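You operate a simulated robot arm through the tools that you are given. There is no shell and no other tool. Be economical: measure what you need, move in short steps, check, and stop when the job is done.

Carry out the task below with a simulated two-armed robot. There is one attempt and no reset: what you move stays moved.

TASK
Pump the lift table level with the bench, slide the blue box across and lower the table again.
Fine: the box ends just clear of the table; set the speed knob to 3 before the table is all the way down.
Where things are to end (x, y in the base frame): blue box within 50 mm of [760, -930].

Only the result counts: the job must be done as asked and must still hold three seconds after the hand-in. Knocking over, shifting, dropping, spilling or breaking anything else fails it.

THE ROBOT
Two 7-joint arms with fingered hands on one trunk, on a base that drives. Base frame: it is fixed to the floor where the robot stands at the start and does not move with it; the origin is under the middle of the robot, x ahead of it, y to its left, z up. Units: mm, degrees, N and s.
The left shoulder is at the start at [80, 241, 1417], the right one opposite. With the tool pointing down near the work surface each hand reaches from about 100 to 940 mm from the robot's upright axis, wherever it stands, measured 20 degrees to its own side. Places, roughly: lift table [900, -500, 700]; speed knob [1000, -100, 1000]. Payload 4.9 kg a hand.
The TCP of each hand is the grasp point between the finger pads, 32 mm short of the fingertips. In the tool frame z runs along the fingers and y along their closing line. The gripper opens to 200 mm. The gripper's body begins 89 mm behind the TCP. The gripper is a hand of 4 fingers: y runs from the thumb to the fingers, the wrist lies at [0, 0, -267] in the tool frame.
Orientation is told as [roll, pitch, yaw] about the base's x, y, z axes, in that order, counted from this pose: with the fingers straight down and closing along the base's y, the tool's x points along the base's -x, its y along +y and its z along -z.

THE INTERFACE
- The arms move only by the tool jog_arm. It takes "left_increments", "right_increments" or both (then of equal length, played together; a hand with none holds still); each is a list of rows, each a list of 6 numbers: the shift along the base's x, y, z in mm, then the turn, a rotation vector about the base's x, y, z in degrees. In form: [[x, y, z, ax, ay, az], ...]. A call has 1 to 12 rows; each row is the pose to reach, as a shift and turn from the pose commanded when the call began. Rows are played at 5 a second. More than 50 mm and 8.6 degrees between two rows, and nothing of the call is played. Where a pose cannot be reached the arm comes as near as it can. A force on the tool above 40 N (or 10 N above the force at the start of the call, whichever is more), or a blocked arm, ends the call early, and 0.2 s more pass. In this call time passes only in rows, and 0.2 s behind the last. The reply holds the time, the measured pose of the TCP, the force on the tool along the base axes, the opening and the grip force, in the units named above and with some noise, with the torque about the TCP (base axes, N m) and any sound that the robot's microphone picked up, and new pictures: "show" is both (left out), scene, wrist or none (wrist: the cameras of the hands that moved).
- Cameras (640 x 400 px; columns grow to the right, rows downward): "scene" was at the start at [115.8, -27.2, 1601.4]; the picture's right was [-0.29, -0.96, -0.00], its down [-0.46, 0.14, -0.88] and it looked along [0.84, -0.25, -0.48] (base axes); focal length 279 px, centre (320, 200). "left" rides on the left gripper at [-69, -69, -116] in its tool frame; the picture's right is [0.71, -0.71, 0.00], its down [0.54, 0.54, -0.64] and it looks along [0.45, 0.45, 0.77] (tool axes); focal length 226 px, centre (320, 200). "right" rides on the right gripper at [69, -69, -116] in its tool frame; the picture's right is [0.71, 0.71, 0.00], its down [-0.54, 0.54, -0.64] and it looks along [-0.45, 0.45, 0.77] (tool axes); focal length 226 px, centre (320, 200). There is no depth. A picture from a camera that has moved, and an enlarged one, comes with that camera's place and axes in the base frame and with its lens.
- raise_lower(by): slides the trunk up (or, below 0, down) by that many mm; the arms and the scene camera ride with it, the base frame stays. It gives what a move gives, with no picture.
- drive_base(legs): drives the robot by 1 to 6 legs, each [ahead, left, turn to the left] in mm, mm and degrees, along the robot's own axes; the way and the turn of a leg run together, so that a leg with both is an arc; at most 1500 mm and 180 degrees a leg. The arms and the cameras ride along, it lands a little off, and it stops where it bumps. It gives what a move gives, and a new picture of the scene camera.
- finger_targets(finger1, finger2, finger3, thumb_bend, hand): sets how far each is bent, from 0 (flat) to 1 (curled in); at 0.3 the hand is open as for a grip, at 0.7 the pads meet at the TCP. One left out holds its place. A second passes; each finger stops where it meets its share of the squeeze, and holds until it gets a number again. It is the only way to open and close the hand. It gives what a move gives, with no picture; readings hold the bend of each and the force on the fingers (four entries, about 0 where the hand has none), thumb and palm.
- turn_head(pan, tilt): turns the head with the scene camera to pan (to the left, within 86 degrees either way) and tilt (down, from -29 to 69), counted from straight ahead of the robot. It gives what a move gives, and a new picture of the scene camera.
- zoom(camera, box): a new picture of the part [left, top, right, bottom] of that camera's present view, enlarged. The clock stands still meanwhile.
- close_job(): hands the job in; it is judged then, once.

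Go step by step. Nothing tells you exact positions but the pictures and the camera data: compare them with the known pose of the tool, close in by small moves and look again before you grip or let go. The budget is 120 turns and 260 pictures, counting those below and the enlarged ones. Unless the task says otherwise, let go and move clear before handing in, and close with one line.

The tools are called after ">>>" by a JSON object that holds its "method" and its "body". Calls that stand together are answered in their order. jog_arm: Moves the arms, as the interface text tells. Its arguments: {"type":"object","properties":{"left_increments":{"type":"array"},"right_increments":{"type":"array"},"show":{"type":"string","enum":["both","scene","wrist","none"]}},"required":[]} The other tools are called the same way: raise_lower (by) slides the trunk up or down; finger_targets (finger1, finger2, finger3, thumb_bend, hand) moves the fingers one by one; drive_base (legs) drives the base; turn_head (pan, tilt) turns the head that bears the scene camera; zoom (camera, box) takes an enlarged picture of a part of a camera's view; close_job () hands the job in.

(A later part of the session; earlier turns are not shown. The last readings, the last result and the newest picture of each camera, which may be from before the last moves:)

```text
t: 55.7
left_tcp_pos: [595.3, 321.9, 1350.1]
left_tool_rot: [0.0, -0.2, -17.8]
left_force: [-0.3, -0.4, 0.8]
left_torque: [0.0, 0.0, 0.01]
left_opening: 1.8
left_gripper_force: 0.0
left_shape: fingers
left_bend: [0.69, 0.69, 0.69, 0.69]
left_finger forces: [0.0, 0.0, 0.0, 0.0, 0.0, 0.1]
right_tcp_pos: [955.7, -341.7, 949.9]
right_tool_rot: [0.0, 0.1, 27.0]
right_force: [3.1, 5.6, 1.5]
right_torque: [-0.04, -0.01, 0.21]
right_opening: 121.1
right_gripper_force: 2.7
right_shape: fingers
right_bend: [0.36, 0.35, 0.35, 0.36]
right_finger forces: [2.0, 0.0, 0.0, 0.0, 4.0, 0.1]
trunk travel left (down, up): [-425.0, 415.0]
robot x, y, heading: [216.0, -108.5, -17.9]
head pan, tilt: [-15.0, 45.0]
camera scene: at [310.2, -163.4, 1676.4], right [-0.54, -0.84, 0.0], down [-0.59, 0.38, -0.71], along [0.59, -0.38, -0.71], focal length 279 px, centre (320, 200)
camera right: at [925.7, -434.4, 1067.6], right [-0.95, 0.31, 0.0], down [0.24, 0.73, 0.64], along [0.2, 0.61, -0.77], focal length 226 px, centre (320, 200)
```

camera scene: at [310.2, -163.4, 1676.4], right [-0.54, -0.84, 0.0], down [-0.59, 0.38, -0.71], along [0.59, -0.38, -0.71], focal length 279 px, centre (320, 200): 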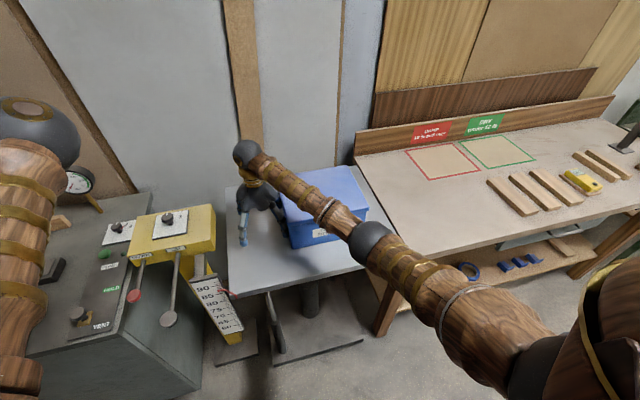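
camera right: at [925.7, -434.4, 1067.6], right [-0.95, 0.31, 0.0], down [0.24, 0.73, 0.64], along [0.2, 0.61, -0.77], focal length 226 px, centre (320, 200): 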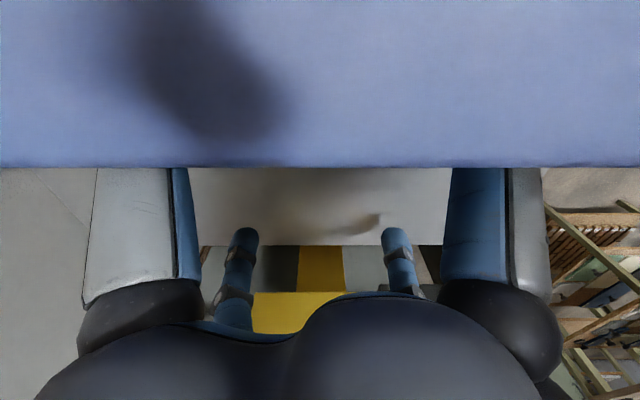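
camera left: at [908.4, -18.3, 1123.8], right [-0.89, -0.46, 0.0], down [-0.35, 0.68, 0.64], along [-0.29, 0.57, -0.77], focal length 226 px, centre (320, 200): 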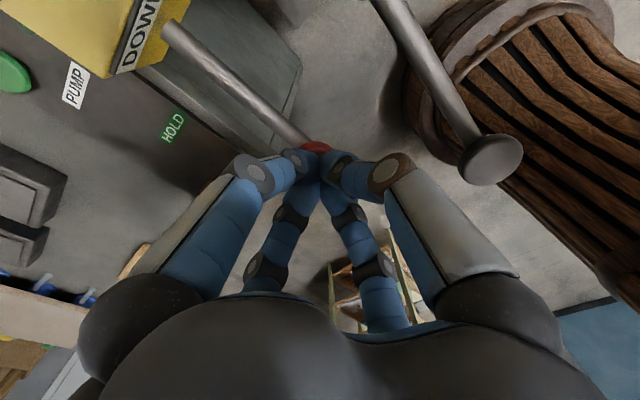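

Both leading fingers touch the box evenly. I push along the table's width toward the bench, first 180 mm.

>>> {"method": "jog_arm", "body": {"right_increments": [[-5, -14, 0, 0, 0, 0], [-9, -29, 0, 0, 0, 0], [-14, -43, 0, 0, 0, 0], [-19, -57, 0, 0, 0, 0], [-23, -71, 0, 0, 0, 0], [-28, -86, 0, 0, 0, 0], [-32, -100, 0, 0, 0, 0], [-37, -114, 0, 0, 0, 0], [-42, -128, 0, 0, 0, 0], [-46, -143, 0, 0, 0, 0], [-51, -157, 0, 0, 0, 0], [-56, -171, 0, 0, 0, 0]], "show": "both"}}

```text
t: 58.3
left_tcp_pos: [596.3, 320.7, 1350.5]
left_tool_rot: [0.0, -0.1, -17.9]
left_force: [0.9, -0.8, 0.7]
left_torque: [0.01, 0.0, 0.0]
left_opening: 2.0
left_gripper_force: 0.1
left_shape: fingers
left_bend: [0.69, 0.69, 0.69, 0.69]
left_finger forces: [0.0, 0.0, 0.0, 0.1, 0.0, 0.0]
right_tcp_pos: [899.2, -514.5, 950.3]
right_tool_rot: [-0.1, 0.2, 26.9]
right_force: [1.6, 5.7, 2.3]
right_torque: [-0.06, 0.09, -0.15]
right_opening: 120.8
right_gripper_force: 3.7
right_shape: fingers
right_bend: [0.36, 0.35, 0.35, 0.36]
right_finger forces: [4.2, 0.0, 0.0, 0.0, 2.5, 0.0]
trunk travel left (down, up): [-425.0, 415.0]
robot x, y, heading: [212.3, -109.5, -17.8]
head pan, tilt: [-15.0, 45.0]
camera scene: at [309.4, -165.1, 1676.4], right [-0.54, -0.84, 0.0], down [-0.59, 0.38, -0.71], along [0.59, -0.38, -0.71], focal length 279 px, centre (320, 200)
camera right: at [869.0, -607.4, 1067.6], right [-0.95, 0.31, 0.0], down [0.24, 0.73, 0.64], along [0.2, 0.61, -0.77], focal length 226 px, centre (320, 200)
```

scene: 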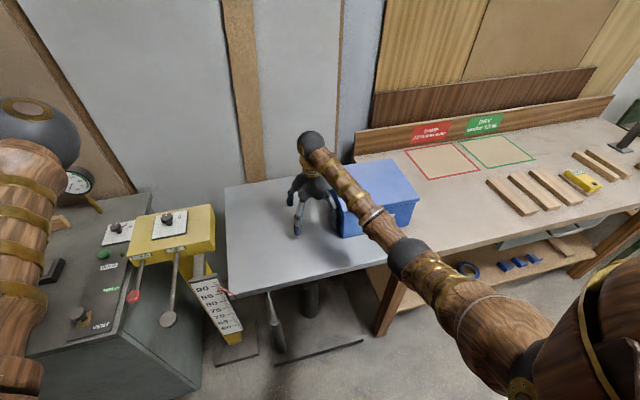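
right: 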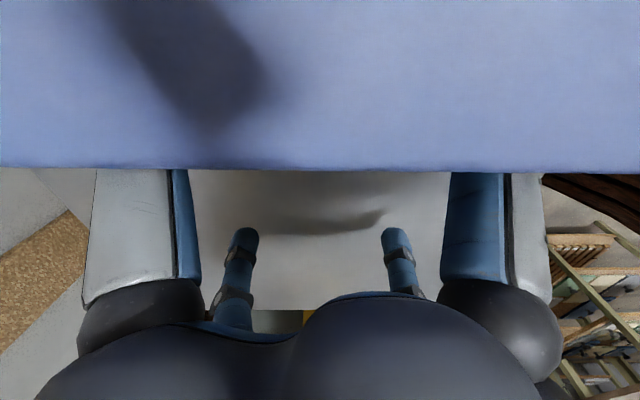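

The box slides straight and is bridging onto the bench. I push another 180 mm.

>>> {"method": "jog_arm", "body": {"right_increments": [[-5, -14, 0, 0, 0, 0], [-9, -29, 0, 0, 0, 0], [-14, -43, 0, 0, 0, 0], [-19, -57, 0, 0, 0, 0], [-23, -71, 0, 0, 0, 0], [-28, -86, 0, 0, 0, 0], [-32, -100, 0, 0, 0, 0], [-37, -114, 0, 0, 0, 0], [-42, -128, 0, 0, 0, 0], [-46, -143, 0, 0, 0, 0], [-51, -157, 0, 0, 0, 0], [-56, -171, 0, 0, 0, 0]], "show": "both"}}

>>> {"method": "zoom", "body": {"camera": "scene", "box": [330, 120, 490, 280]}}

```text
t: 60.9
left_tcp_pos: [596.2, 321.3, 1351.4]
left_tool_rot: [0.0, 0.0, -17.9]
left_force: [0.4, -0.4, -0.3]
left_torque: [-0.01, 0.01, 0.0]
left_opening: 1.7
left_gripper_force: 0.1
left_shape: fingers
left_bend: [0.69, 0.69, 0.69, 0.69]
left_finger forces: [0.0, 0.1, 0.1, 0.1, 0.0, 0.0]
right_tcp_pos: [842.2, -685.7, 950.8]
right_tool_rot: [0.0, 0.2, 26.8]
right_force: [1.2, 6.1, -0.2]
right_torque: [0.03, 0.05, -0.23]
right_opening: 120.5
right_gripper_force: 3.5
right_shape: fingers
right_bend: [0.37, 0.35, 0.35, 0.36]
right_finger forces: [4.7, 0.0, 0.0, 0.1, 2.4, 0.1]
trunk travel left (down, up): [-425.0, 415.0]
robot x, y, heading: [215.6, -108.9, -18.0]
head pan, tilt: [-15.0, 45.0]
camera scene: at [309.8, -165.1, 1676.3], right [-0.54, -0.84, 0.0], down [-0.59, 0.38, -0.71], along [0.59, -0.38, -0.71], focal length 279 px, centre (320, 200)
camera right: at [812.3, -778.5, 1067.8], right [-0.95, 0.31, 0.0], down [0.24, 0.73, 0.64], along [0.2, 0.61, -0.77], focal length 226 px, centre (320, 200)
```

scene: 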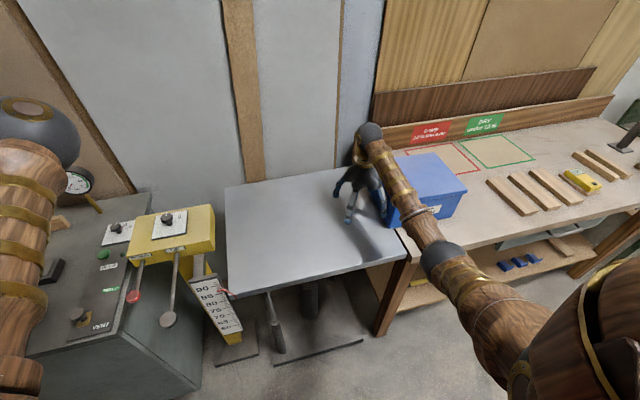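
right: 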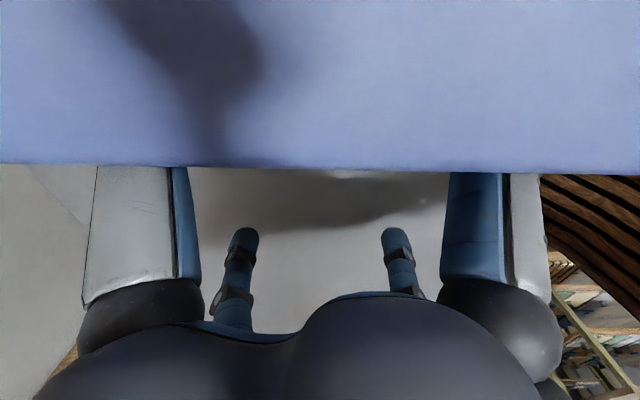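

```text
2.50 times, centred on (410, 200) of scene
camera zoom: at [309.8, -165.1, 1676.3], right [-0.54, -0.84, 0.0], down [-0.59, 0.38, -0.71], along [0.59, -0.38, -0.71], focal length 698 px, centre (95, 200)
```

zoom: 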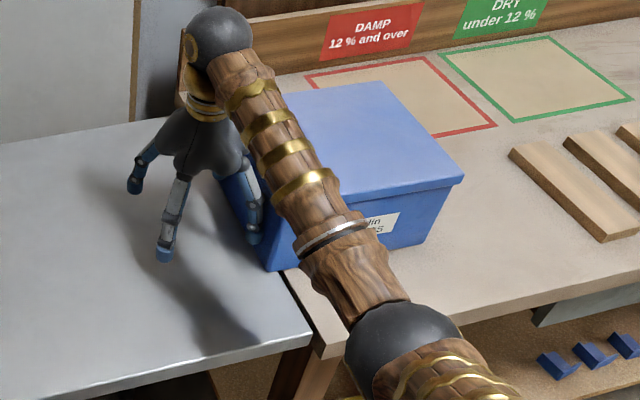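

The box now leaves the table by its last 15 mm; its centre is about 48 mm short of the target. I push that far and back off.

>>> {"method": "jog_arm", "body": {"right_increments": [[-4, -12, 0, 0, 0, 0], [-7, -23, 0, 0, 0, 0], [-11, -35, 0, 0, 0, 0], [-15, -47, 0, 0, 0, 0], [-15, -47, 0, 0, 0, 0], [-8, -25, 0, 0, 0, 0], [3, 8, 0, 0, 0, 0], [12, 40, 0, 0, 0, 0], [20, 65, 30, 0, 0, 0], [20, 65, 75, 0, 0, 0], [20, 65, 120, 0, 0, 0], [20, 65, 165, 0, 0, 0]], "show": "both"}}

>>> {"method": "zoom", "body": {"camera": "scene", "box": [330, 120, 490, 280]}}

```text
t: 63.5
left_tcp_pos: [596.5, 322.3, 1351.0]
left_tool_rot: [0.0, -0.2, -17.9]
left_force: [-0.8, 0.0, -1.0]
left_torque: [-0.07, -0.03, 0.0]
left_opening: 1.8
left_gripper_force: 0.1
left_shape: fingers
left_bend: [0.69, 0.69, 0.69, 0.69]
left_finger forces: [0.0, 0.0, 0.1, 0.1, 0.0, 0.0]
right_tcp_pos: [861.3, -619.3, 1116.7]
right_tool_rot: [0.0, 0.3, 27.0]
right_force: [0.0, 1.1, -0.3]
right_torque: [-0.03, 0.01, 0.01]
right_opening: 122.7
right_gripper_force: 0.1
right_shape: fingers
right_bend: [0.35, 0.35, 0.35, 0.35]
right_finger forces: [0.0, 0.1, 0.0, 0.0, 0.0, 0.0]
trunk travel left (down, up): [-425.0, 415.0]
robot x, y, heading: [212.1, -111.0, -17.5]
head pan, tilt: [-15.0, 45.0]
camera scene: at [309.1, -164.1, 1676.3], right [-0.54, -0.84, 0.0], down [-0.59, 0.38, -0.71], along [0.59, -0.38, -0.71], focal length 279 px, centre (320, 200)
camera right: at [832.4, -711.1, 1233.3], right [-0.95, 0.31, 0.0], down [0.24, 0.73, 0.64], along [0.2, 0.61, -0.77], focal length 226 px, centre (320, 200)
```

scene: 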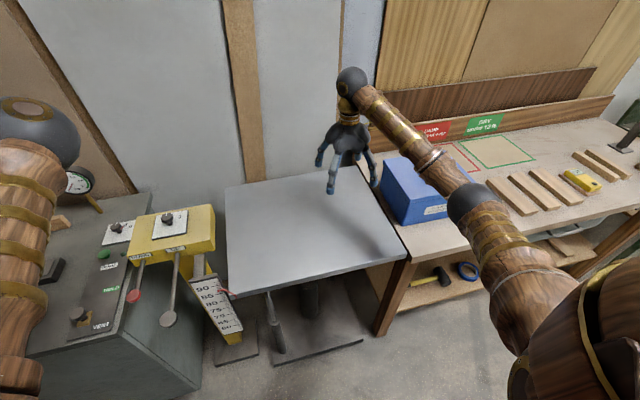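
right: 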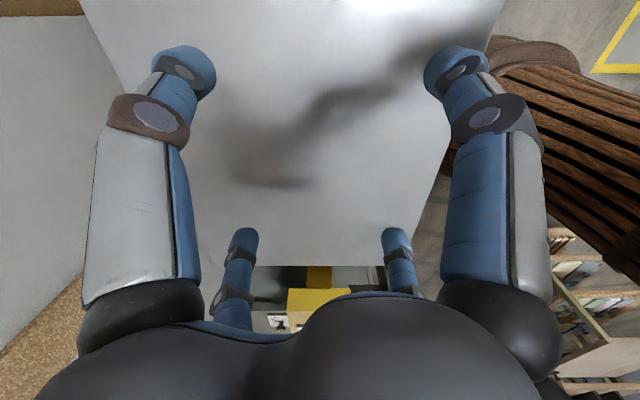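

```text
2.50 times, centred on (410, 200) of scene
camera zoom: at [309.1, -164.1, 1676.3], right [-0.54, -0.84, 0.0], down [-0.59, 0.38, -0.71], along [0.59, -0.38, -0.71], focal length 698 px, centre (95, 200)
```

zoom: 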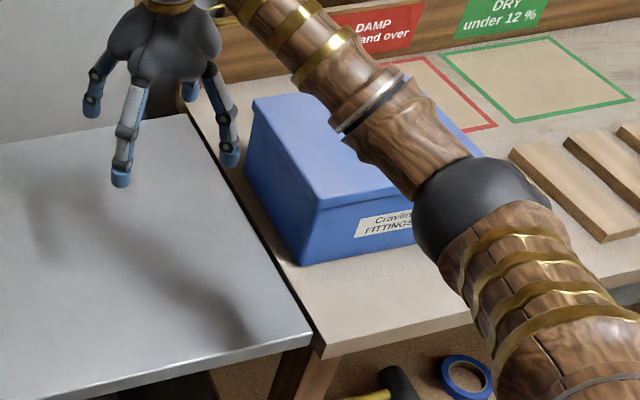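

The box stands on the bench, clear of the table. I retreat the right arm and look closely at the knob.

>>> {"method": "jog_arm", "body": {"right_increments": [[0, 0, 45, 0, 0, 0], [0, 0, 90, 0, 0, 0], [0, 0, 135, 0, 0, 0], [0, 0, 180, 0, 0, 0], [-38, 0, 210, 0, 0, 0], [-84, 0, 225, 0, 0, 0], [-130, 0, 225, 0, 0, 0], [-178, 0, 225, 0, 0, 0], [-226, 0, 225, 0, 0, 0], [-272, 0, 225, 0, 0, 0]], "show": "none"}}

>>> {"method": "turn_head", "body": {"pan": 0, "tilt": 45}}

>>> {"method": "zoom", "body": {"camera": "scene", "box": [195, 150, 275, 200]}}

```text
t: 65.7
left_tcp_pos: [594.9, 320.4, 1352.0]
left_tool_rot: [0.1, -0.2, -17.8]
left_force: [-0.5, 0.0, -0.3]
left_torque: [0.0, -0.05, -0.01]
left_opening: 2.1
left_gripper_force: 0.1
left_shape: fingers
left_bend: [0.69, 0.69, 0.69, 0.69]
left_finger forces: [0.0, 0.0, 0.1, 0.0, 0.0, 0.0]
right_tcp_pos: [588.6, -619.9, 1341.0]
right_tool_rot: [-0.1, 0.1, 27.0]
right_force: [-0.3, 0.1, -0.3]
right_torque: [0.01, -0.05, 0.03]
right_opening: 122.6
right_gripper_force: 0.1
right_shape: fingers
right_bend: [0.35, 0.35, 0.35, 0.35]
right_finger forces: [0.0, 0.0, 0.1, 0.0, 0.0, 0.0]
trunk travel left (down, up): [-425.0, 415.0]
robot x, y, heading: [212.3, -112.9, -17.9]
head pan, tilt: [-15.0, 45.0]
```

```text
t: 66.4
left_tcp_pos: [597.4, 319.5, 1350.9]
left_tool_rot: [0.0, -0.2, -17.9]
left_force: [0.0, -0.3, 0.4]
left_torque: [-0.02, 0.01, -0.02]
left_opening: 1.8
left_gripper_force: 0.1
left_shape: fingers
left_bend: [0.69, 0.69, 0.69, 0.69]
left_finger forces: [0.0, 0.0, 0.0, 0.0, 0.0, 0.0]
right_tcp_pos: [592.2, -619.5, 1340.9]
right_tool_rot: [0.0, 0.1, 26.9]
right_force: [0.4, 0.3, -0.3]
right_torque: [-0.02, -0.03, 0.02]
right_opening: 122.5
right_gripper_force: 0.0
right_shape: fingers
right_bend: [0.35, 0.35, 0.35, 0.35]
right_finger forces: [0.1, 0.0, 0.1, 0.1, 0.1, 0.1]
trunk travel left (down, up): [-425.0, 415.0]
robot x, y, heading: [209.2, -112.8, -17.9]
head pan, tilt: [0.0, 45.0]
camera scene: at [318.8, -146.3, 1676.3], right [-0.31, -0.95, 0.0], down [-0.67, 0.22, -0.71], along [0.67, -0.22, -0.71], focal length 279 px, centre (320, 200)
```

scene: 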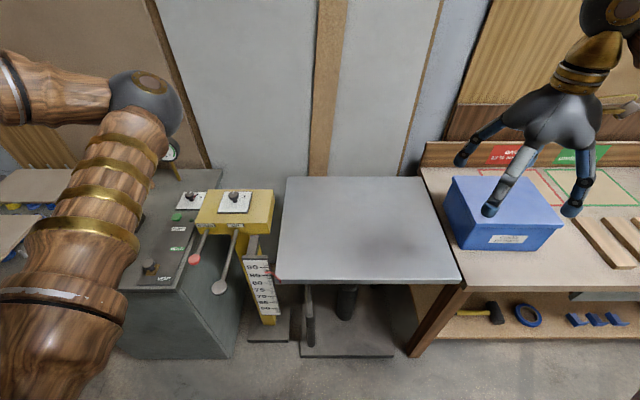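

```text
8.00 times, centred on (235, 175) of scene
camera zoom: at [318.8, -146.3, 1676.3], right [-0.31, -0.95, 0.0], down [-0.67, 0.22, -0.71], along [0.67, -0.22, -0.71], focal length 2234 px, centre (1000, 400)
```

zoom: 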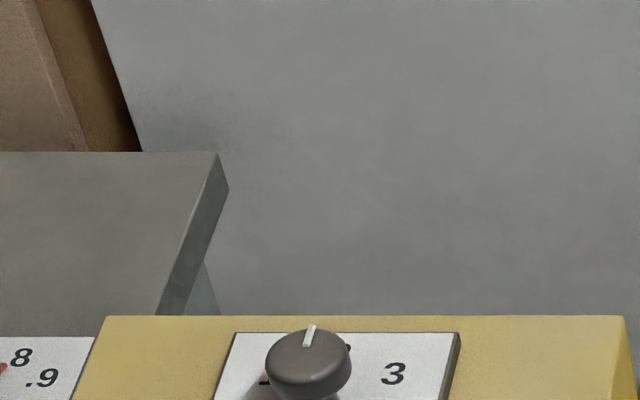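

The knob points at 2; the 3 lies 45° clockwise. The box sits near its target (about f=1016, l=-660). I open the left fingers part way and bring the hand above the knob.

>>> {"method": "finger_targets", "body": {"hand": "left", "finger1": 0.45, "finger2": 0.45, "finger3": 0.45, "thumb_bend": 0.45}}

>>> {"method": "jog_arm", "body": {"left_increments": [[33, -31, -11, 0, 0, 0], [66, -62, -22, 0, 0, 0], [99, -93, -33, 0, 0, 0], [132, -124, -44, 0, 0, 0], [165, -155, -55, 0, 0, 0], [198, -186, -66, 0, 0, 0], [231, -217, -77, 0, 0, 0], [264, -248, -88, 0, 0, 0], [297, -279, -99, 0, 0, 0], [330, -310, -110, 0, 0, 0], [363, -341, -121, 0, 0, 0], [396, -372, -132, 0, 0, 0]], "show": "none"}}

>>> {"method": "jog_arm", "body": {"left_increments": [[20, -14, -25, 0, 0, 0], [37, -27, -50, 0, 0, 0], [37, -27, -70, 0, 0, 0]], "show": "both"}}

```text
t: 67.4
left_tcp_pos: [596.9, 320.7, 1351.3]
left_tool_rot: [0.1, 0.0, -17.9]
left_force: [-0.5, -0.5, 0.0]
left_torque: [0.02, -0.01, 0.02]
left_opening: 87.1
left_gripper_force: 0.1
left_shape: fingers
left_bend: [0.45, 0.45, 0.45, 0.45]
left_finger forces: [0.0, 0.0, 0.0, 0.0, 0.1, 0.0]
right_tcp_pos: [590.5, -620.5, 1340.6]
right_tool_rot: [0.0, 0.2, 26.9]
right_force: [0.6, -0.1, 0.5]
right_torque: [0.01, 0.02, 0.01]
right_opening: 123.0
right_gripper_force: 0.1
right_shape: fingers
right_bend: [0.35, 0.35, 0.35, 0.35]
right_finger forces: [0.1, 0.1, 0.0, 0.1, 0.1, 0.0]
trunk travel left (down, up): [-425.0, 415.0]
robot x, y, heading: [216.6, -116.5, -17.9]
head pan, tilt: [0.0, 45.0]
```

```text
t: 70.0
left_tcp_pos: [994.0, -52.6, 1217.2]
left_tool_rot: [0.1, -0.2, -17.9]
left_force: [0.3, -0.7, 0.4]
left_torque: [0.01, 0.0, 0.02]
left_opening: 86.9
left_gripper_force: 0.0
left_shape: fingers
left_bend: [0.45, 0.45, 0.45, 0.45]
left_finger forces: [0.1, 0.0, 0.1, 0.0, 0.1, 0.0]
right_tcp_pos: [593.4, -621.8, 1341.0]
right_tool_rot: [0.1, 0.2, 26.9]
right_force: [0.8, -0.2, 0.5]
right_torque: [0.0, -0.01, 0.02]
right_opening: 122.6
right_gripper_force: 0.0
right_shape: fingers
right_bend: [0.35, 0.35, 0.35, 0.35]
right_finger forces: [0.1, 0.0, 0.0, 0.1, 0.0, 0.0]
trunk travel left (down, up): [-425.0, 415.0]
robot x, y, heading: [209.6, -114.9, -18.1]
head pan, tilt: [0.0, 45.0]
```

```text
t: 70.8
left_tcp_pos: [1029.5, -77.3, 1148.1]
left_tool_rot: [0.2, -0.1, -17.9]
left_force: [-0.2, 0.3, 0.3]
left_torque: [-0.04, -0.03, 0.02]
left_opening: 87.1
left_gripper_force: 0.2
left_shape: fingers
left_bend: [0.45, 0.45, 0.45, 0.45]
left_finger forces: [0.1, 0.0, 0.1, 0.1, 0.0, 0.0]
right_tcp_pos: [590.9, -619.8, 1340.8]
right_tool_rot: [0.0, 0.2, 26.9]
right_force: [0.3, -0.3, 0.3]
right_torque: [0.02, -0.02, 0.02]
right_opening: 122.8
right_gripper_force: 0.0
right_shape: fingers
right_bend: [0.35, 0.35, 0.35, 0.35]
right_finger forces: [0.0, 0.0, 0.0, 0.0, 0.0, 0.0]
trunk travel left (down, up): [-425.0, 415.0]
robot x, y, heading: [215.1, -112.5, -17.9]
head pan, tilt: [0.0, 45.0]
camera scene: at [318.0, -146.0, 1676.5], right [-0.31, -0.95, 0.0], down [-0.67, 0.22, -0.71], along [0.67, -0.22, -0.71], focal length 279 px, centre (320, 200)
camera left: at [1073.9, -163.1, 1264.2], right [-0.89, -0.46, 0.0], down [-0.35, 0.68, 0.64], along [-0.29, 0.57, -0.77], focal length 226 px, centre (320, 200)
```

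scene: 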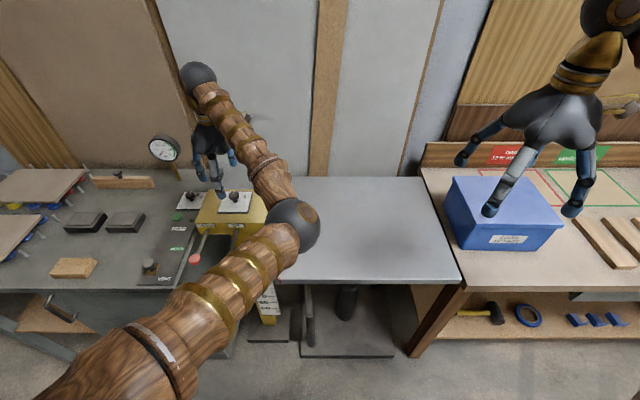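
left: 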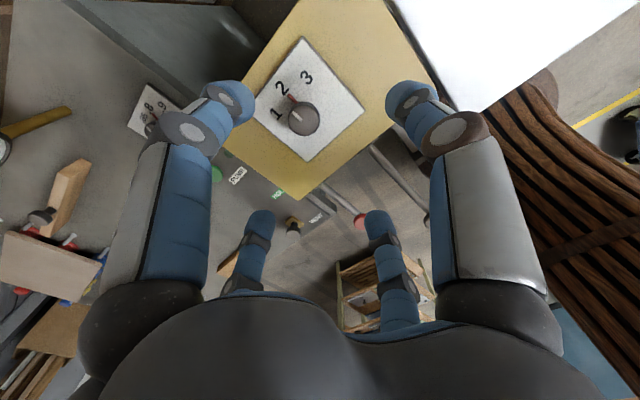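

From the wrist view the knob is at about (1050, -79, top ≈1026), with 1, 2, 3 clearly visible. I centre over it and come lower.

>>> {"method": "jog_arm", "body": {"left_increments": [[10, -1, -20, 0, 0, 0], [19, -2, -40, 0, 0, 0], [20, -2, -55, 0, 0, 0]], "show": "wrist"}}

>>> {"method": "zoom", "body": {"camera": "left", "box": [200, 40, 440, 190]}}

>>> {"method": "zoom", "body": {"camera": "scene", "box": [175, 140, 275, 240]}}

```text
t: 71.6
left_tcp_pos: [1049.2, -80.1, 1093.3]
left_tool_rot: [0.1, -0.2, -17.9]
left_force: [-0.4, -0.8, 0.7]
left_torque: [0.01, 0.0, -0.02]
left_opening: 87.0
left_gripper_force: 0.1
left_shape: fingers
left_bend: [0.45, 0.45, 0.45, 0.45]
left_finger forces: [0.0, 0.0, 0.0, 0.0, 0.0, 0.0]
right_tcp_pos: [591.3, -620.4, 1341.8]
right_tool_rot: [0.0, 0.3, 26.9]
right_force: [0.2, -0.5, 0.4]
right_torque: [-0.03, 0.01, -0.02]
right_opening: 122.6
right_gripper_force: 0.0
right_shape: fingers
right_bend: [0.35, 0.35, 0.35, 0.35]
right_finger forces: [0.0, 0.0, 0.0, 0.1, 0.1, 0.0]
trunk travel left (down, up): [-425.0, 415.0]
robot x, y, heading: [217.5, -111.8, -17.8]
head pan, tilt: [0.0, 45.0]
camera left: at [1093.6, -165.3, 1209.1], right [-0.89, -0.46, 0.0], down [-0.35, 0.68, 0.64], along [-0.29, 0.57, -0.77], focal length 226 px, centre (320, 200)
```

left: 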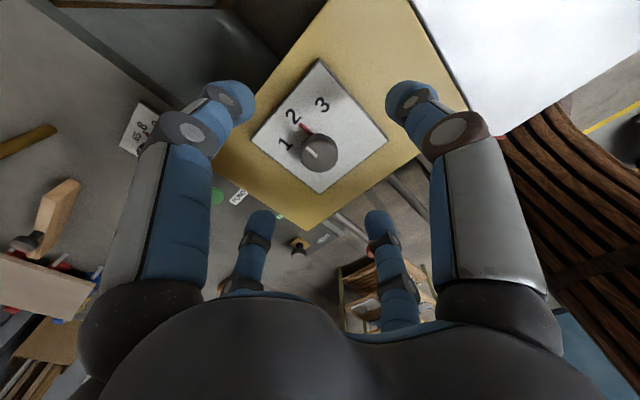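

```text
2.67 times, centred on (320, 115) of left
camera zoom: at [1093.6, -165.3, 1209.1], right [-0.89, -0.46, 0.0], down [-0.35, 0.68, 0.64], along [-0.29, 0.57, -0.77], focal length 603 px, centre (320, 427)
```

zoom: 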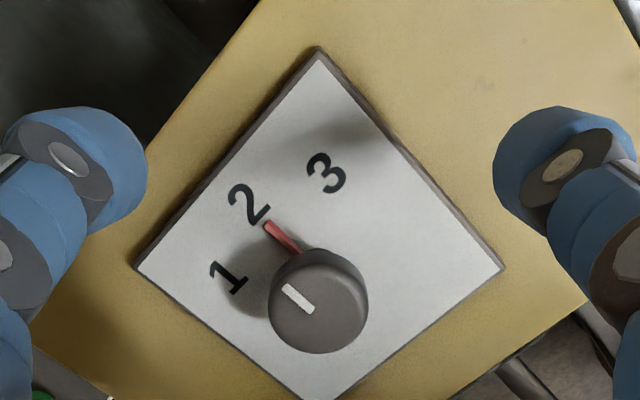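

```text
4.00 times, centred on (225, 190) of scene
camera zoom: at [318.4, -146.5, 1676.4], right [-0.31, -0.95, 0.0], down [-0.67, 0.22, -0.71], along [0.67, -0.22, -0.71], focal length 1117 px, centre (700, 240)
```

zoom: 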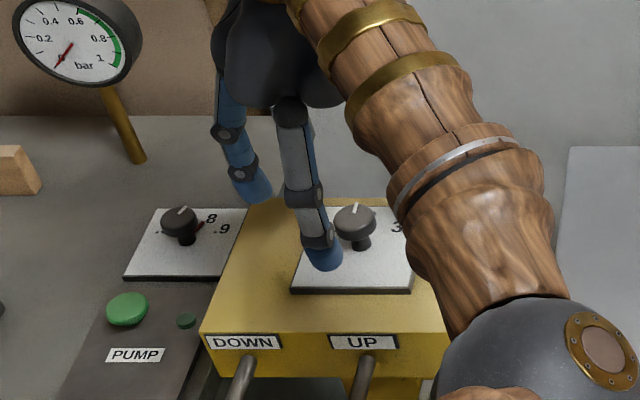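

The knob is centred under the hand at (1051, -80), its head at about z 1028. I lower the open fingers around it.

>>> {"method": "jog_arm", "body": {"left_increments": [[2, 0, -15, 0, 0, 0], [2, 0, -28, 0, 0, 0], [2, 0, -40, 0, 0, 0], [2, 0, -48, 0, 0, 0], [2, 0, -54, 0, 0, 0]], "show": "wrist"}}

>>> {"method": "zoom", "body": {"camera": "scene", "box": [175, 140, 275, 240]}}

```text
t: 72.8
left_tcp_pos: [1050.9, -79.2, 1039.0]
left_tool_rot: [0.2, -0.1, -17.9]
left_force: [-0.4, 0.8, 0.1]
left_torque: [-0.04, 0.0, 0.01]
left_opening: 86.9
left_gripper_force: 0.0
left_shape: fingers
left_bend: [0.45, 0.45, 0.45, 0.45]
left_finger forces: [0.0, 0.0, 0.0, 0.0, 0.0, 0.0]
right_tcp_pos: [592.5, -620.7, 1340.7]
right_tool_rot: [0.0, 0.1, 26.9]
right_force: [0.2, -0.4, 0.4]
right_torque: [0.0, 0.02, -0.01]
right_opening: 122.7
right_gripper_force: 0.1
right_shape: fingers
right_bend: [0.35, 0.35, 0.35, 0.35]
right_finger forces: [0.1, 0.0, 0.0, 0.0, 0.0, 0.1]
trunk travel left (down, up): [-425.0, 415.0]
robot x, y, heading: [214.5, -116.7, -17.9]
head pan, tilt: [0.0, 45.0]
camera left: at [1095.5, -165.3, 1155.2], right [-0.89, -0.46, 0.0], down [-0.35, 0.68, 0.64], along [-0.29, 0.57, -0.77], focal length 226 px, centre (320, 200)
```

left: 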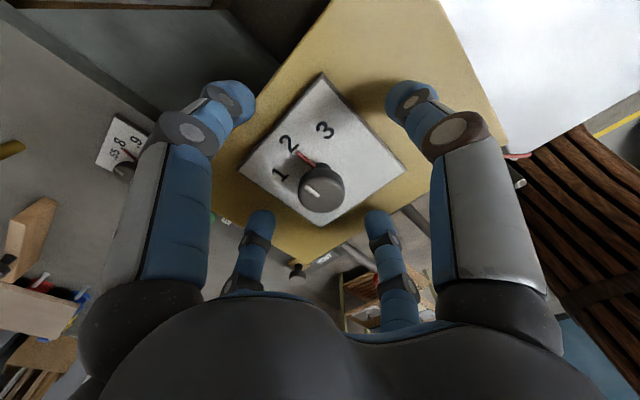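

```text
4.00 times, centred on (225, 190) of scene
camera zoom: at [318.8, -146.3, 1676.3], right [-0.31, -0.95, 0.0], down [-0.67, 0.22, -0.71], along [0.67, -0.22, -0.71], focal length 1117 px, centre (700, 240)
```

zoom: 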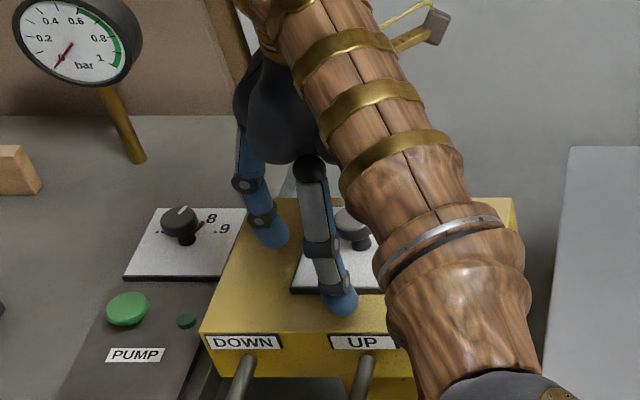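

Well centred. A little lower, then I close on the knob.

>>> {"method": "jog_arm", "body": {"left_increments": [[0, -1, -5, 0, 0, 0], [0, -2, -10, 0, 0, 0]], "show": "none"}}

>>> {"method": "finger_targets", "body": {"hand": "left", "finger1": 0.66, "finger2": 0.66, "finger3": 0.66, "thumb_bend": 0.66}}

>>> {"method": "zoom", "body": {"camera": "left", "box": [200, 80, 440, 230]}}

```text
t: 73.4
left_tcp_pos: [1051.5, -83.1, 1032.7]
left_tool_rot: [0.1, -0.3, -17.9]
left_force: [1.9, 0.9, 14.8]
left_torque: [0.34, 1.03, -0.05]
left_opening: 87.2
left_gripper_force: 7.3
left_shape: fingers
left_bend: [0.45, 0.45, 0.45, 0.45]
left_finger forces: [0.1, 0.0, 14.8, 0.0, 0.4, 0.0]
right_tcp_pos: [589.3, -620.4, 1341.3]
right_tool_rot: [0.0, 0.1, 26.9]
right_force: [-0.2, -0.7, -0.1]
right_torque: [0.0, -0.02, -0.03]
right_opening: 123.0
right_gripper_force: 0.0
right_shape: fingers
right_bend: [0.35, 0.35, 0.35, 0.35]
right_finger forces: [0.0, 0.0, 0.0, 0.0, 0.1, 0.1]
trunk travel left (down, up): [-425.0, 415.0]
robot x, y, heading: [215.1, -109.1, -18.0]
head pan, tilt: [0.0, 45.0]
```

```text
t: 74.4
left_tcp_pos: [1048.9, -85.2, 1032.8]
left_tool_rot: [0.2, -0.4, -17.9]
left_force: [2.9, -11.7, 38.1]
left_torque: [-0.4, 1.14, 0.1]
left_opening: 59.5
left_gripper_force: 30.2
left_shape: fingers
left_bend: [0.53, 0.49, 0.49, 0.56]
left_finger forces: [9.2, 7.3, 21.9, 0.1, 22.4, 0.0]
right_tcp_pos: [587.6, -623.8, 1340.7]
right_tool_rot: [0.1, 0.0, 26.8]
right_force: [-1.0, -0.3, 0.0]
right_torque: [0.0, -0.01, 0.01]
right_opening: 123.0
right_gripper_force: 0.2
right_shape: fingers
right_bend: [0.35, 0.35, 0.35, 0.35]
right_finger forces: [0.0, 0.0, 0.1, 0.0, 0.0, 0.1]
trunk travel left (down, up): [-425.0, 415.0]
robot x, y, heading: [213.5, -111.9, -18.0]
head pan, tilt: [0.0, 45.0]
```

```text
2.67 times, centred on (320, 155) of left
camera zoom: at [1092.7, -170.2, 1149.6], right [-0.89, -0.45, -0.01], down [-0.35, 0.68, 0.64], along [-0.29, 0.57, -0.77], focal length 603 px, centre (320, 320)
```

zoom: 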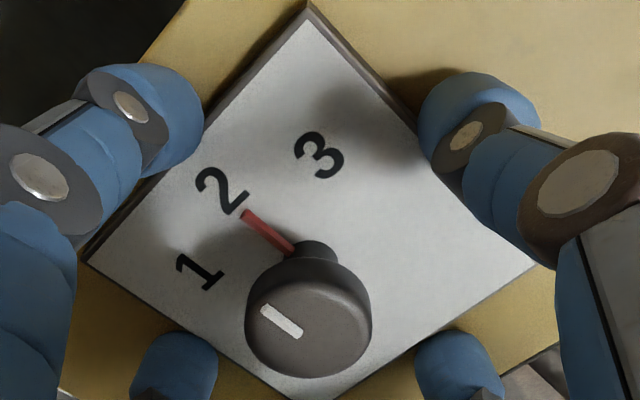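

The fingertips are pressing on the panel. I lift about 14 mm so they can close on the knob.

>>> {"method": "jog_arm", "body": {"left_increments": [[1, 2, 6, 0, 0, 0], [2, 4, 12, 0, 0, 0], [2, 4, 14, 0, 0, 0]], "show": "none"}}

>>> {"method": "finger_targets", "body": {"hand": "left", "finger1": 0.66, "finger2": 0.66, "finger3": 0.66, "thumb_bend": 0.66}}

>>> {"method": "zoom", "body": {"camera": "left", "box": [200, 80, 440, 230]}}

```text
t: 75.2
left_tcp_pos: [1054.3, -73.7, 1042.1]
left_tool_rot: [0.2, -0.1, -17.5]
left_force: [-0.1, -1.5, 0.0]
left_torque: [-0.05, -0.02, -0.04]
left_opening: 33.7
left_gripper_force: 0.6
left_shape: fingers
left_bend: [0.57, 0.54, 0.53, 0.63]
left_finger forces: [0.0, 0.0, 0.0, 0.0, 1.1, 0.0]
right_tcp_pos: [593.8, -619.4, 1339.1]
right_tool_rot: [0.1, 0.2, 27.1]
right_force: [0.9, 0.0, 0.2]
right_torque: [-0.01, 0.04, -0.03]
right_opening: 122.9
right_gripper_force: 0.0
right_shape: fingers
right_bend: [0.35, 0.35, 0.35, 0.35]
right_finger forces: [0.1, 0.0, 0.1, 0.0, 0.0, 0.0]
trunk travel left (down, up): [-425.0, 415.0]
robot x, y, heading: [212.8, -108.9, -17.8]
head pan, tilt: [0.0, 45.0]
```

```text
t: 76.2
left_tcp_pos: [1053.2, -78.0, 1043.9]
left_tool_rot: [0.1, -0.2, -17.8]
left_force: [-3.5, 1.7, -5.4]
left_torque: [0.09, 0.0, 0.0]
left_opening: 16.7
left_gripper_force: 4.8
left_shape: fingers
left_bend: [0.66, 0.65, 0.64, 0.65]
left_finger forces: [0.6, 1.6, 4.1, 0.0, 3.0, 0.1]
right_tcp_pos: [592.3, -619.6, 1341.3]
right_tool_rot: [0.0, 0.3, 26.9]
right_force: [-0.1, 0.5, 0.1]
right_torque: [0.03, 0.03, 0.03]
right_opening: 122.9
right_gripper_force: 0.1
right_shape: fingers
right_bend: [0.35, 0.35, 0.35, 0.35]
right_finger forces: [0.0, 0.1, 0.0, 0.0, 0.0, 0.0]
trunk travel left (down, up): [-425.0, 415.0]
robot x, y, heading: [211.9, -112.7, -18.0]
head pan, tilt: [0.0, 45.0]
```

```text
2.67 times, centred on (320, 155) of left
camera zoom: at [1097.9, -163.0, 1159.2], right [-0.89, -0.46, 0.0], down [-0.35, 0.68, 0.64], along [-0.29, 0.57, -0.77], focal length 603 px, centre (320, 320)
```

zoom: 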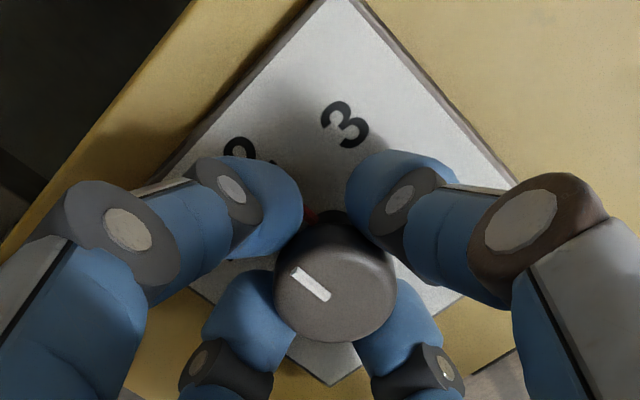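

The four fingers now surround the knob. I tighten and turn 45° clockwise.

>>> {"method": "finger_targets", "body": {"hand": "left", "finger1": 0.72, "finger2": 0.72, "finger3": 0.72, "thumb_bend": 0.72}}

>>> {"method": "jog_arm", "body": {"left_increments": [[0, 0, 0, 0, 0, -7.5], [0, 0, 0, 0, 0, -15], [0, 0, 0, 0, 0, -22.5], [0, 0, 0, 0, 0, -30], [0, 0, 0, 0, 0, -37.5], [0, 0, 0, 0, 0, -45]], "show": "wrist"}}

>>> {"method": "zoom", "body": {"camera": "left", "box": [200, 80, 440, 230]}}

```text
t: 77.2
left_tcp_pos: [1053.2, -77.9, 1042.8]
left_tool_rot: [0.0, -0.2, -18.0]
left_force: [-4.5, -1.6, -9.5]
left_torque: [0.02, 0.05, -0.01]
left_opening: 14.2
left_gripper_force: 16.5
left_shape: fingers
left_bend: [0.67, 0.66, 0.64, 0.66]
left_finger forces: [6.4, 6.6, 7.2, 0.1, 12.7, 0.1]
right_tcp_pos: [591.1, -619.5, 1341.2]
right_tool_rot: [0.1, 0.2, 26.9]
right_force: [-0.3, -0.8, -0.5]
right_torque: [-0.01, -0.01, 0.03]
right_opening: 123.2
right_gripper_force: 0.1
right_shape: fingers
right_bend: [0.35, 0.35, 0.35, 0.35]
right_finger forces: [0.0, 0.0, 0.1, 0.1, 0.0, 0.1]
trunk travel left (down, up): [-425.0, 415.0]
robot x, y, heading: [214.4, -112.4, -18.1]
head pan, tilt: [0.0, 45.0]
```

```text
t: 78.6
left_tcp_pos: [1053.5, -80.6, 1042.3]
left_tool_rot: [-0.1, 0.0, -63.1]
left_force: [-9.9, -10.3, -12.6]
left_torque: [-0.28, 0.19, 0.06]
left_opening: 14.6
left_gripper_force: 18.2
left_shape: fingers
left_bend: [0.66, 0.66, 0.64, 0.65]
left_finger forces: [7.5, 6.1, 6.1, 0.1, 16.8, 0.0]
right_tcp_pos: [590.8, -623.1, 1340.1]
right_tool_rot: [0.1, 0.2, 26.9]
right_force: [0.1, -0.1, 0.8]
right_torque: [-0.01, -0.02, 0.01]
right_opening: 122.7
right_gripper_force: 0.1
right_shape: fingers
right_bend: [0.35, 0.35, 0.35, 0.35]
right_finger forces: [0.1, 0.0, 0.1, 0.1, 0.1, 0.1]
trunk travel left (down, up): [-425.0, 415.0]
robot x, y, heading: [212.9, -113.6, -18.1]
head pan, tilt: [0.0, 45.0]
camera left: at [1022.9, -171.2, 1159.0], right [-0.95, 0.31, 0.0], down [0.24, 0.73, 0.64], along [0.2, 0.61, -0.77], focal length 226 px, centre (320, 200)
```

left: 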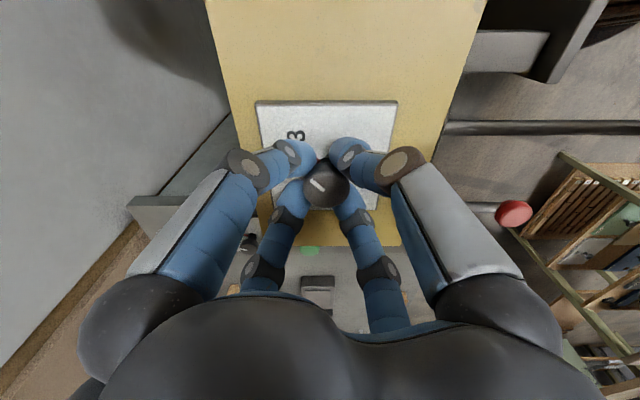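

```text
2.67 times, centred on (320, 155) of left
camera zoom: at [1022.9, -171.2, 1159.0], right [-0.95, 0.31, 0.0], down [0.24, 0.73, 0.64], along [0.2, 0.61, -0.77], focal length 603 px, centre (320, 320)
```

zoom: 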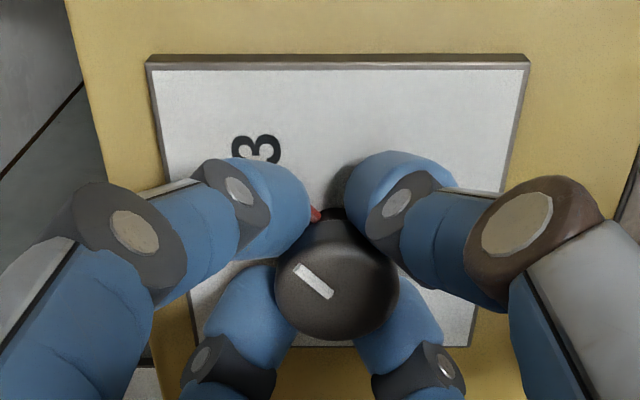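

The knob followed the hand. I release and lift to check the pointer.

>>> {"method": "finger_targets", "body": {"hand": "left", "finger1": 0.5, "finger2": 0.5, "finger3": 0.5, "thumb_bend": 0.5}}

>>> {"method": "jog_arm", "body": {"left_increments": [[0, 0, 30, 0, 0, 0], [0, 0, 60, 0, 0, 0], [0, 0, 90, 0, 0, 0]], "show": "none"}}

>>> {"method": "zoom", "body": {"camera": "left", "box": [200, 20, 440, 170]}}

```text
t: 79.6
left_tcp_pos: [1053.4, -77.2, 1043.5]
left_tool_rot: [0.1, -0.1, -62.9]
left_force: [0.0, -0.1, 0.6]
left_torque: [-0.02, 0.0, 0.03]
left_opening: 68.6
left_gripper_force: 0.1
left_shape: fingers
left_bend: [0.5, 0.5, 0.5, 0.5]
left_finger forces: [0.1, 0.0, 0.0, 0.0, 0.0, 0.0]
right_tcp_pos: [590.6, -621.0, 1340.9]
right_tool_rot: [0.0, 0.3, 27.0]
right_force: [0.4, 0.1, -0.6]
right_torque: [-0.03, 0.01, -0.04]
right_opening: 123.0
right_gripper_force: 0.1
right_shape: fingers
right_bend: [0.35, 0.35, 0.35, 0.35]
right_finger forces: [0.0, 0.0, 0.0, 0.1, 0.0, 0.0]
trunk travel left (down, up): [-425.0, 415.0]
robot x, y, heading: [217.9, -109.5, -18.1]
head pan, tilt: [0.0, 45.0]
```

```text
t: 80.4
left_tcp_pos: [1053.6, -78.4, 1133.3]
left_tool_rot: [0.0, -0.1, -63.0]
left_force: [-0.2, 0.1, 0.8]
left_torque: [0.06, -0.02, -0.03]
left_opening: 68.9
left_gripper_force: 0.1
left_shape: fingers
left_bend: [0.5, 0.5, 0.5, 0.5]
left_finger forces: [0.0, 0.0, 0.0, 0.0, 0.0, 0.0]
right_tcp_pos: [591.4, -620.8, 1339.8]
right_tool_rot: [0.0, 0.2, 26.9]
right_force: [-0.7, -0.1, -0.5]
right_torque: [-0.03, -0.02, 0.02]
right_opening: 122.7
right_gripper_force: 0.1
right_shape: fingers
right_bend: [0.35, 0.35, 0.35, 0.35]
right_finger forces: [0.0, 0.0, 0.0, 0.0, 0.0, 0.1]
trunk travel left (down, up): [-425.0, 415.0]
robot x, y, heading: [212.0, -110.0, -17.9]
head pan, tilt: [0.0, 45.0]
```

```text
2.67 times, centred on (320, 95) of left
camera zoom: at [1023.1, -169.2, 1249.6], right [-0.95, 0.31, 0.0], down [0.23, 0.73, 0.64], along [0.2, 0.61, -0.77], focal length 603 px, centre (320, 480)
```

zoom: 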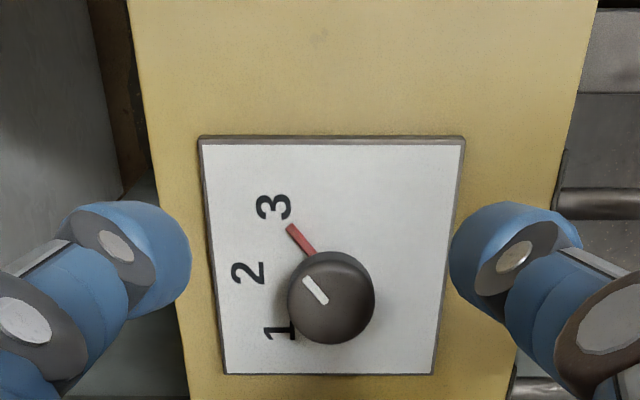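

The pointer is on 3. Next I close the left hand, turn it back and move above the DOWN ball.

>>> {"method": "finger_targets", "body": {"hand": "left", "finger1": 0.7, "finger2": 0.7, "finger3": 0.7, "thumb_bend": 0.7}}

>>> {"method": "jog_arm", "body": {"left_increments": [[-5, 5, 20, 0, 0, 7.5], [-36, 29, 20, 0, 0, 15], [-67, 53, 20, 0, 0, 22.5], [-98, 77, 20, 0, 0, 30], [-129, 101, 10, 0, 0, 37.5], [-160, 125, -10, 0, 0, 45], [-189, 145, -40, 0, 0, 45], [-189, 145, -80, 0, 0, 45], [-189, 145, -118, 0, 0, 45]], "show": "both"}}

```text
t: 81.4
left_tcp_pos: [1055.4, -78.6, 1132.7]
left_tool_rot: [0.0, -0.1, -62.9]
left_force: [-0.7, -0.3, -0.1]
left_torque: [-0.01, -0.01, 0.02]
left_opening: 2.0
left_gripper_force: 0.1
left_shape: fingers
left_bend: [0.69, 0.69, 0.69, 0.69]
left_finger forces: [0.1, 0.1, 0.1, 0.0, 0.0, 0.0]
right_tcp_pos: [591.0, -620.1, 1341.5]
right_tool_rot: [0.1, 0.2, 26.9]
right_force: [-0.5, -1.0, 0.5]
right_torque: [-0.03, 0.01, -0.03]
right_opening: 122.6
right_gripper_force: 0.0
right_shape: fingers
right_bend: [0.35, 0.35, 0.35, 0.35]
right_finger forces: [0.0, 0.0, 0.1, 0.0, 0.0, 0.0]
trunk travel left (down, up): [-425.0, 415.0]
robot x, y, heading: [212.7, -113.7, -17.9]
head pan, tilt: [0.0, 45.0]
```

```text
t: 83.4
left_tcp_pos: [864.4, 67.0, 1014.4]
left_tool_rot: [0.1, -0.1, -17.9]
left_force: [0.0, -0.6, 0.3]
left_torque: [0.0, 0.02, 0.06]
left_opening: 2.0
left_gripper_force: 0.1
left_shape: fingers
left_bend: [0.69, 0.69, 0.69, 0.69]
left_finger forces: [0.1, 0.0, 0.0, 0.0, 0.0, 0.0]
right_tcp_pos: [592.3, -620.3, 1341.8]
right_tool_rot: [0.1, 0.3, 27.0]
right_force: [-0.1, -0.5, 0.1]
right_torque: [-0.03, 0.03, 0.02]
right_opening: 122.7
right_gripper_force: 0.0
right_shape: fingers
right_bend: [0.35, 0.35, 0.35, 0.35]
right_finger forces: [0.0, 0.1, 0.0, 0.0, 0.1, 0.1]
trunk travel left (down, up): [-425.0, 415.0]
robot x, y, heading: [215.2, -111.7, -17.9]
head pan, tilt: [0.0, 45.0]
camera scene: at [319.1, -146.0, 1676.4], right [-0.31, -0.95, 0.0], down [-0.67, 0.22, -0.71], along [0.67, -0.22, -0.71], focal length 279 px, centre (320, 200)
camera left: at [909.1, -17.9, 1131.0], right [-0.89, -0.46, 0.0], down [-0.35, 0.68, 0.64], along [-0.29, 0.57, -0.77], focal length 226 px, centre (320, 200)
```

scene: 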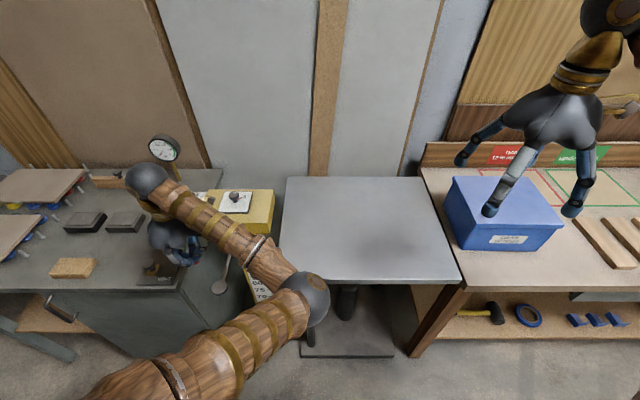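
left: 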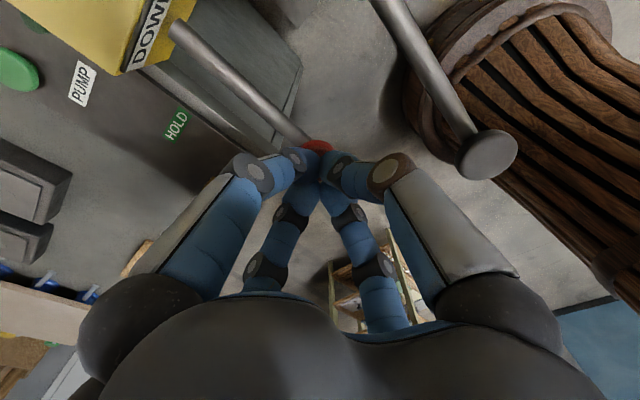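

I press the DOWN lever and hold it.

>>> {"method": "jog_arm", "body": {"left_increments": [[0, 0, -14, 0, 0, 0], [2, 0, -28, 0, 0, 0], [3, -1, -36, 0, 0, 0], [3, -1, -36, 0, 0, 0], [3, -1, -36, 0, 0, 0], [3, -1, -36, 0, 0, 0], [3, -1, -36, 0, 0, 0], [3, -1, -36, 0, 0, 0], [3, -1, -36, 0, 0, 0], [3, -1, -36, 0, 0, 0], [3, -1, -36, 0, 0, 0], [3, -1, -36, 0, 0, 0]], "show": "scene"}}

```text
t: 86.0
left_tcp_pos: [868.3, 66.0, 979.3]
left_tool_rot: [0.1, -0.1, -17.9]
left_force: [-0.4, 1.7, 3.2]
left_torque: [0.01, 0.03, 0.01]
left_opening: 1.5
left_gripper_force: 0.0
left_shape: fingers
left_bend: [0.69, 0.69, 0.69, 0.69]
left_finger forces: [0.0, 0.0, 0.0, 0.1, 0.0, 0.0]
right_tcp_pos: [591.9, -620.3, 1341.0]
right_tool_rot: [-0.1, 0.3, 26.9]
right_force: [0.2, -0.4, -0.2]
right_torque: [-0.01, -0.01, 0.02]
right_opening: 123.0
right_gripper_force: 0.0
right_shape: fingers
right_bend: [0.35, 0.35, 0.35, 0.35]
right_finger forces: [0.1, 0.0, 0.0, 0.1, 0.0, 0.0]
trunk travel left (down, up): [-425.0, 415.0]
robot x, y, heading: [213.8, -112.9, -17.8]
head pan, tilt: [0.0, 45.0]
camera scene: at [318.0, -146.4, 1676.4], right [-0.31, -0.95, 0.0], down [-0.67, 0.22, -0.71], along [0.67, -0.22, -0.71], focal length 279 px, centre (320, 200)
```

scene: 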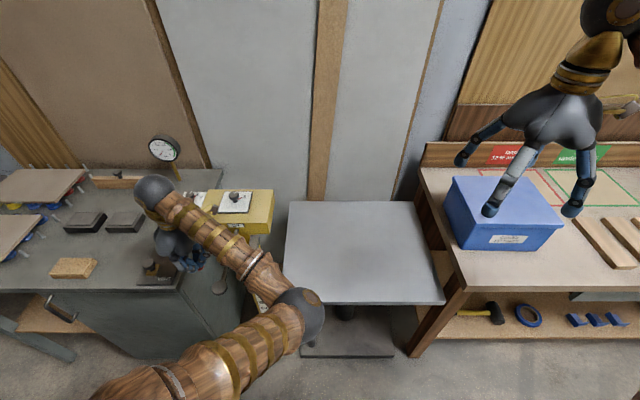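

The table is lowering. I keep holding.

>>> {"method": "jog_arm", "body": {"left_increments": [[0, 0, -2, 0, 0, 0], [0, 0, -2, 0, 0, 0], [0, 0, -2, 0, 0, 0], [0, 0, -2, 0, 0, 0], [0, 0, -2, 0, 0, 0], [0, 0, -2, 0, 0, 0], [0, 0, -2, 0, 0, 0], [0, 0, -2, 0, 0, 0], [0, 0, -2, 0, 0, 0], [0, 0, -2, 0, 0, 0], [0, 0, -2, 0, 0, 0], [0, 0, -2, 0, 0, 0]], "show": "scene"}}

>>> {"method": "jog_arm", "body": {"left_increments": [[0, 0, 0, 0, 0, 0], [0, 0, 0, 0, 0, 0], [0, 0, 0, 0, 0, 0], [0, 0, 0, 0, 0, 0], [0, 0, 0, 0, 0, 0], [0, 0, 0, 0, 0, 0], [0, 0, 0, 0, 0, 0], [0, 0, 0, 0, 0, 0], [0, 0, 0, 0, 0, 0], [0, 0, 0, 0, 0, 0], [0, 0, 0, 0, 0, 0], [0, 0, 0, 0, 0, 0]], "show": "scene"}}

```text
t: 88.6
left_tcp_pos: [867.2, 66.4, 976.4]
left_tool_rot: [0.0, 0.0, -18.0]
left_force: [-1.4, 0.6, 4.0]
left_torque: [0.04, -0.01, 0.03]
left_opening: 1.4
left_gripper_force: 4.1
left_shape: fingers
left_bend: [0.69, 0.69, 0.69, 0.69]
left_finger forces: [7.4, 0.1, 0.1, 0.0, 0.0, 0.1]
right_tcp_pos: [590.8, -620.7, 1340.5]
right_tool_rot: [-0.1, 0.3, 26.9]
right_force: [1.2, 0.2, -0.2]
right_torque: [0.03, -0.01, 0.0]
right_opening: 122.9
right_gripper_force: 0.1
right_shape: fingers
right_bend: [0.35, 0.35, 0.35, 0.35]
right_finger forces: [0.0, 0.0, 0.0, 0.0, 0.0, 0.1]
trunk travel left (down, up): [-425.0, 415.0]
robot x, y, heading: [214.6, -108.3, -18.0]
head pan, tilt: [0.0, 45.0]
camera scene: at [318.1, -146.4, 1676.4], right [-0.31, -0.95, 0.0], down [-0.67, 0.22, -0.71], along [0.67, -0.22, -0.71], focal length 279 px, centre (320, 200)
```

scene: 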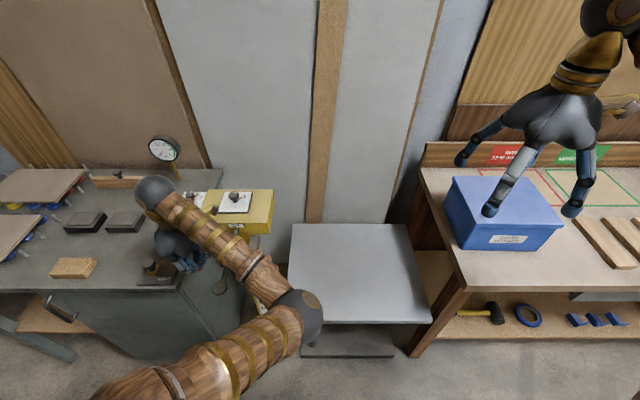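

```text
t: 91.2
left_tcp_pos: [866.8, 66.6, 978.7]
left_tool_rot: [0.1, -0.2, -17.9]
left_force: [0.6, 1.0, 3.1]
left_torque: [0.01, -0.04, 0.03]
left_opening: 1.6
left_gripper_force: 4.1
left_shape: fingers
left_bend: [0.69, 0.69, 0.69, 0.69]
left_finger forces: [7.5, 0.1, 0.1, 0.0, 0.1, 0.1]
right_tcp_pos: [591.5, -620.2, 1342.1]
right_tool_rot: [0.0, 0.2, 26.9]
right_force: [0.2, -0.6, -0.3]
right_torque: [0.02, -0.02, -0.01]
right_opening: 122.9
right_gripper_force: 0.1
right_shape: fingers
right_bend: [0.35, 0.35, 0.35, 0.35]
right_finger forces: [0.0, 0.0, 0.0, 0.1, 0.0, 0.1]
trunk travel left (down, up): [-425.0, 415.0]
robot x, y, heading: [215.2, -110.8, -17.8]
head pan, tilt: [0.0, 45.0]
camera scene: at [318.1, -146.4, 1676.4], right [-0.31, -0.95, 0.0], down [-0.67, 0.22, -0.71], along [0.67, -0.22, -0.71], focal length 279 px, centre (320, 200)
```

scene: 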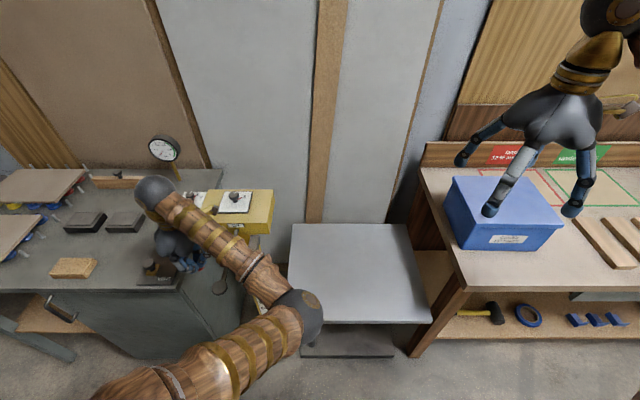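

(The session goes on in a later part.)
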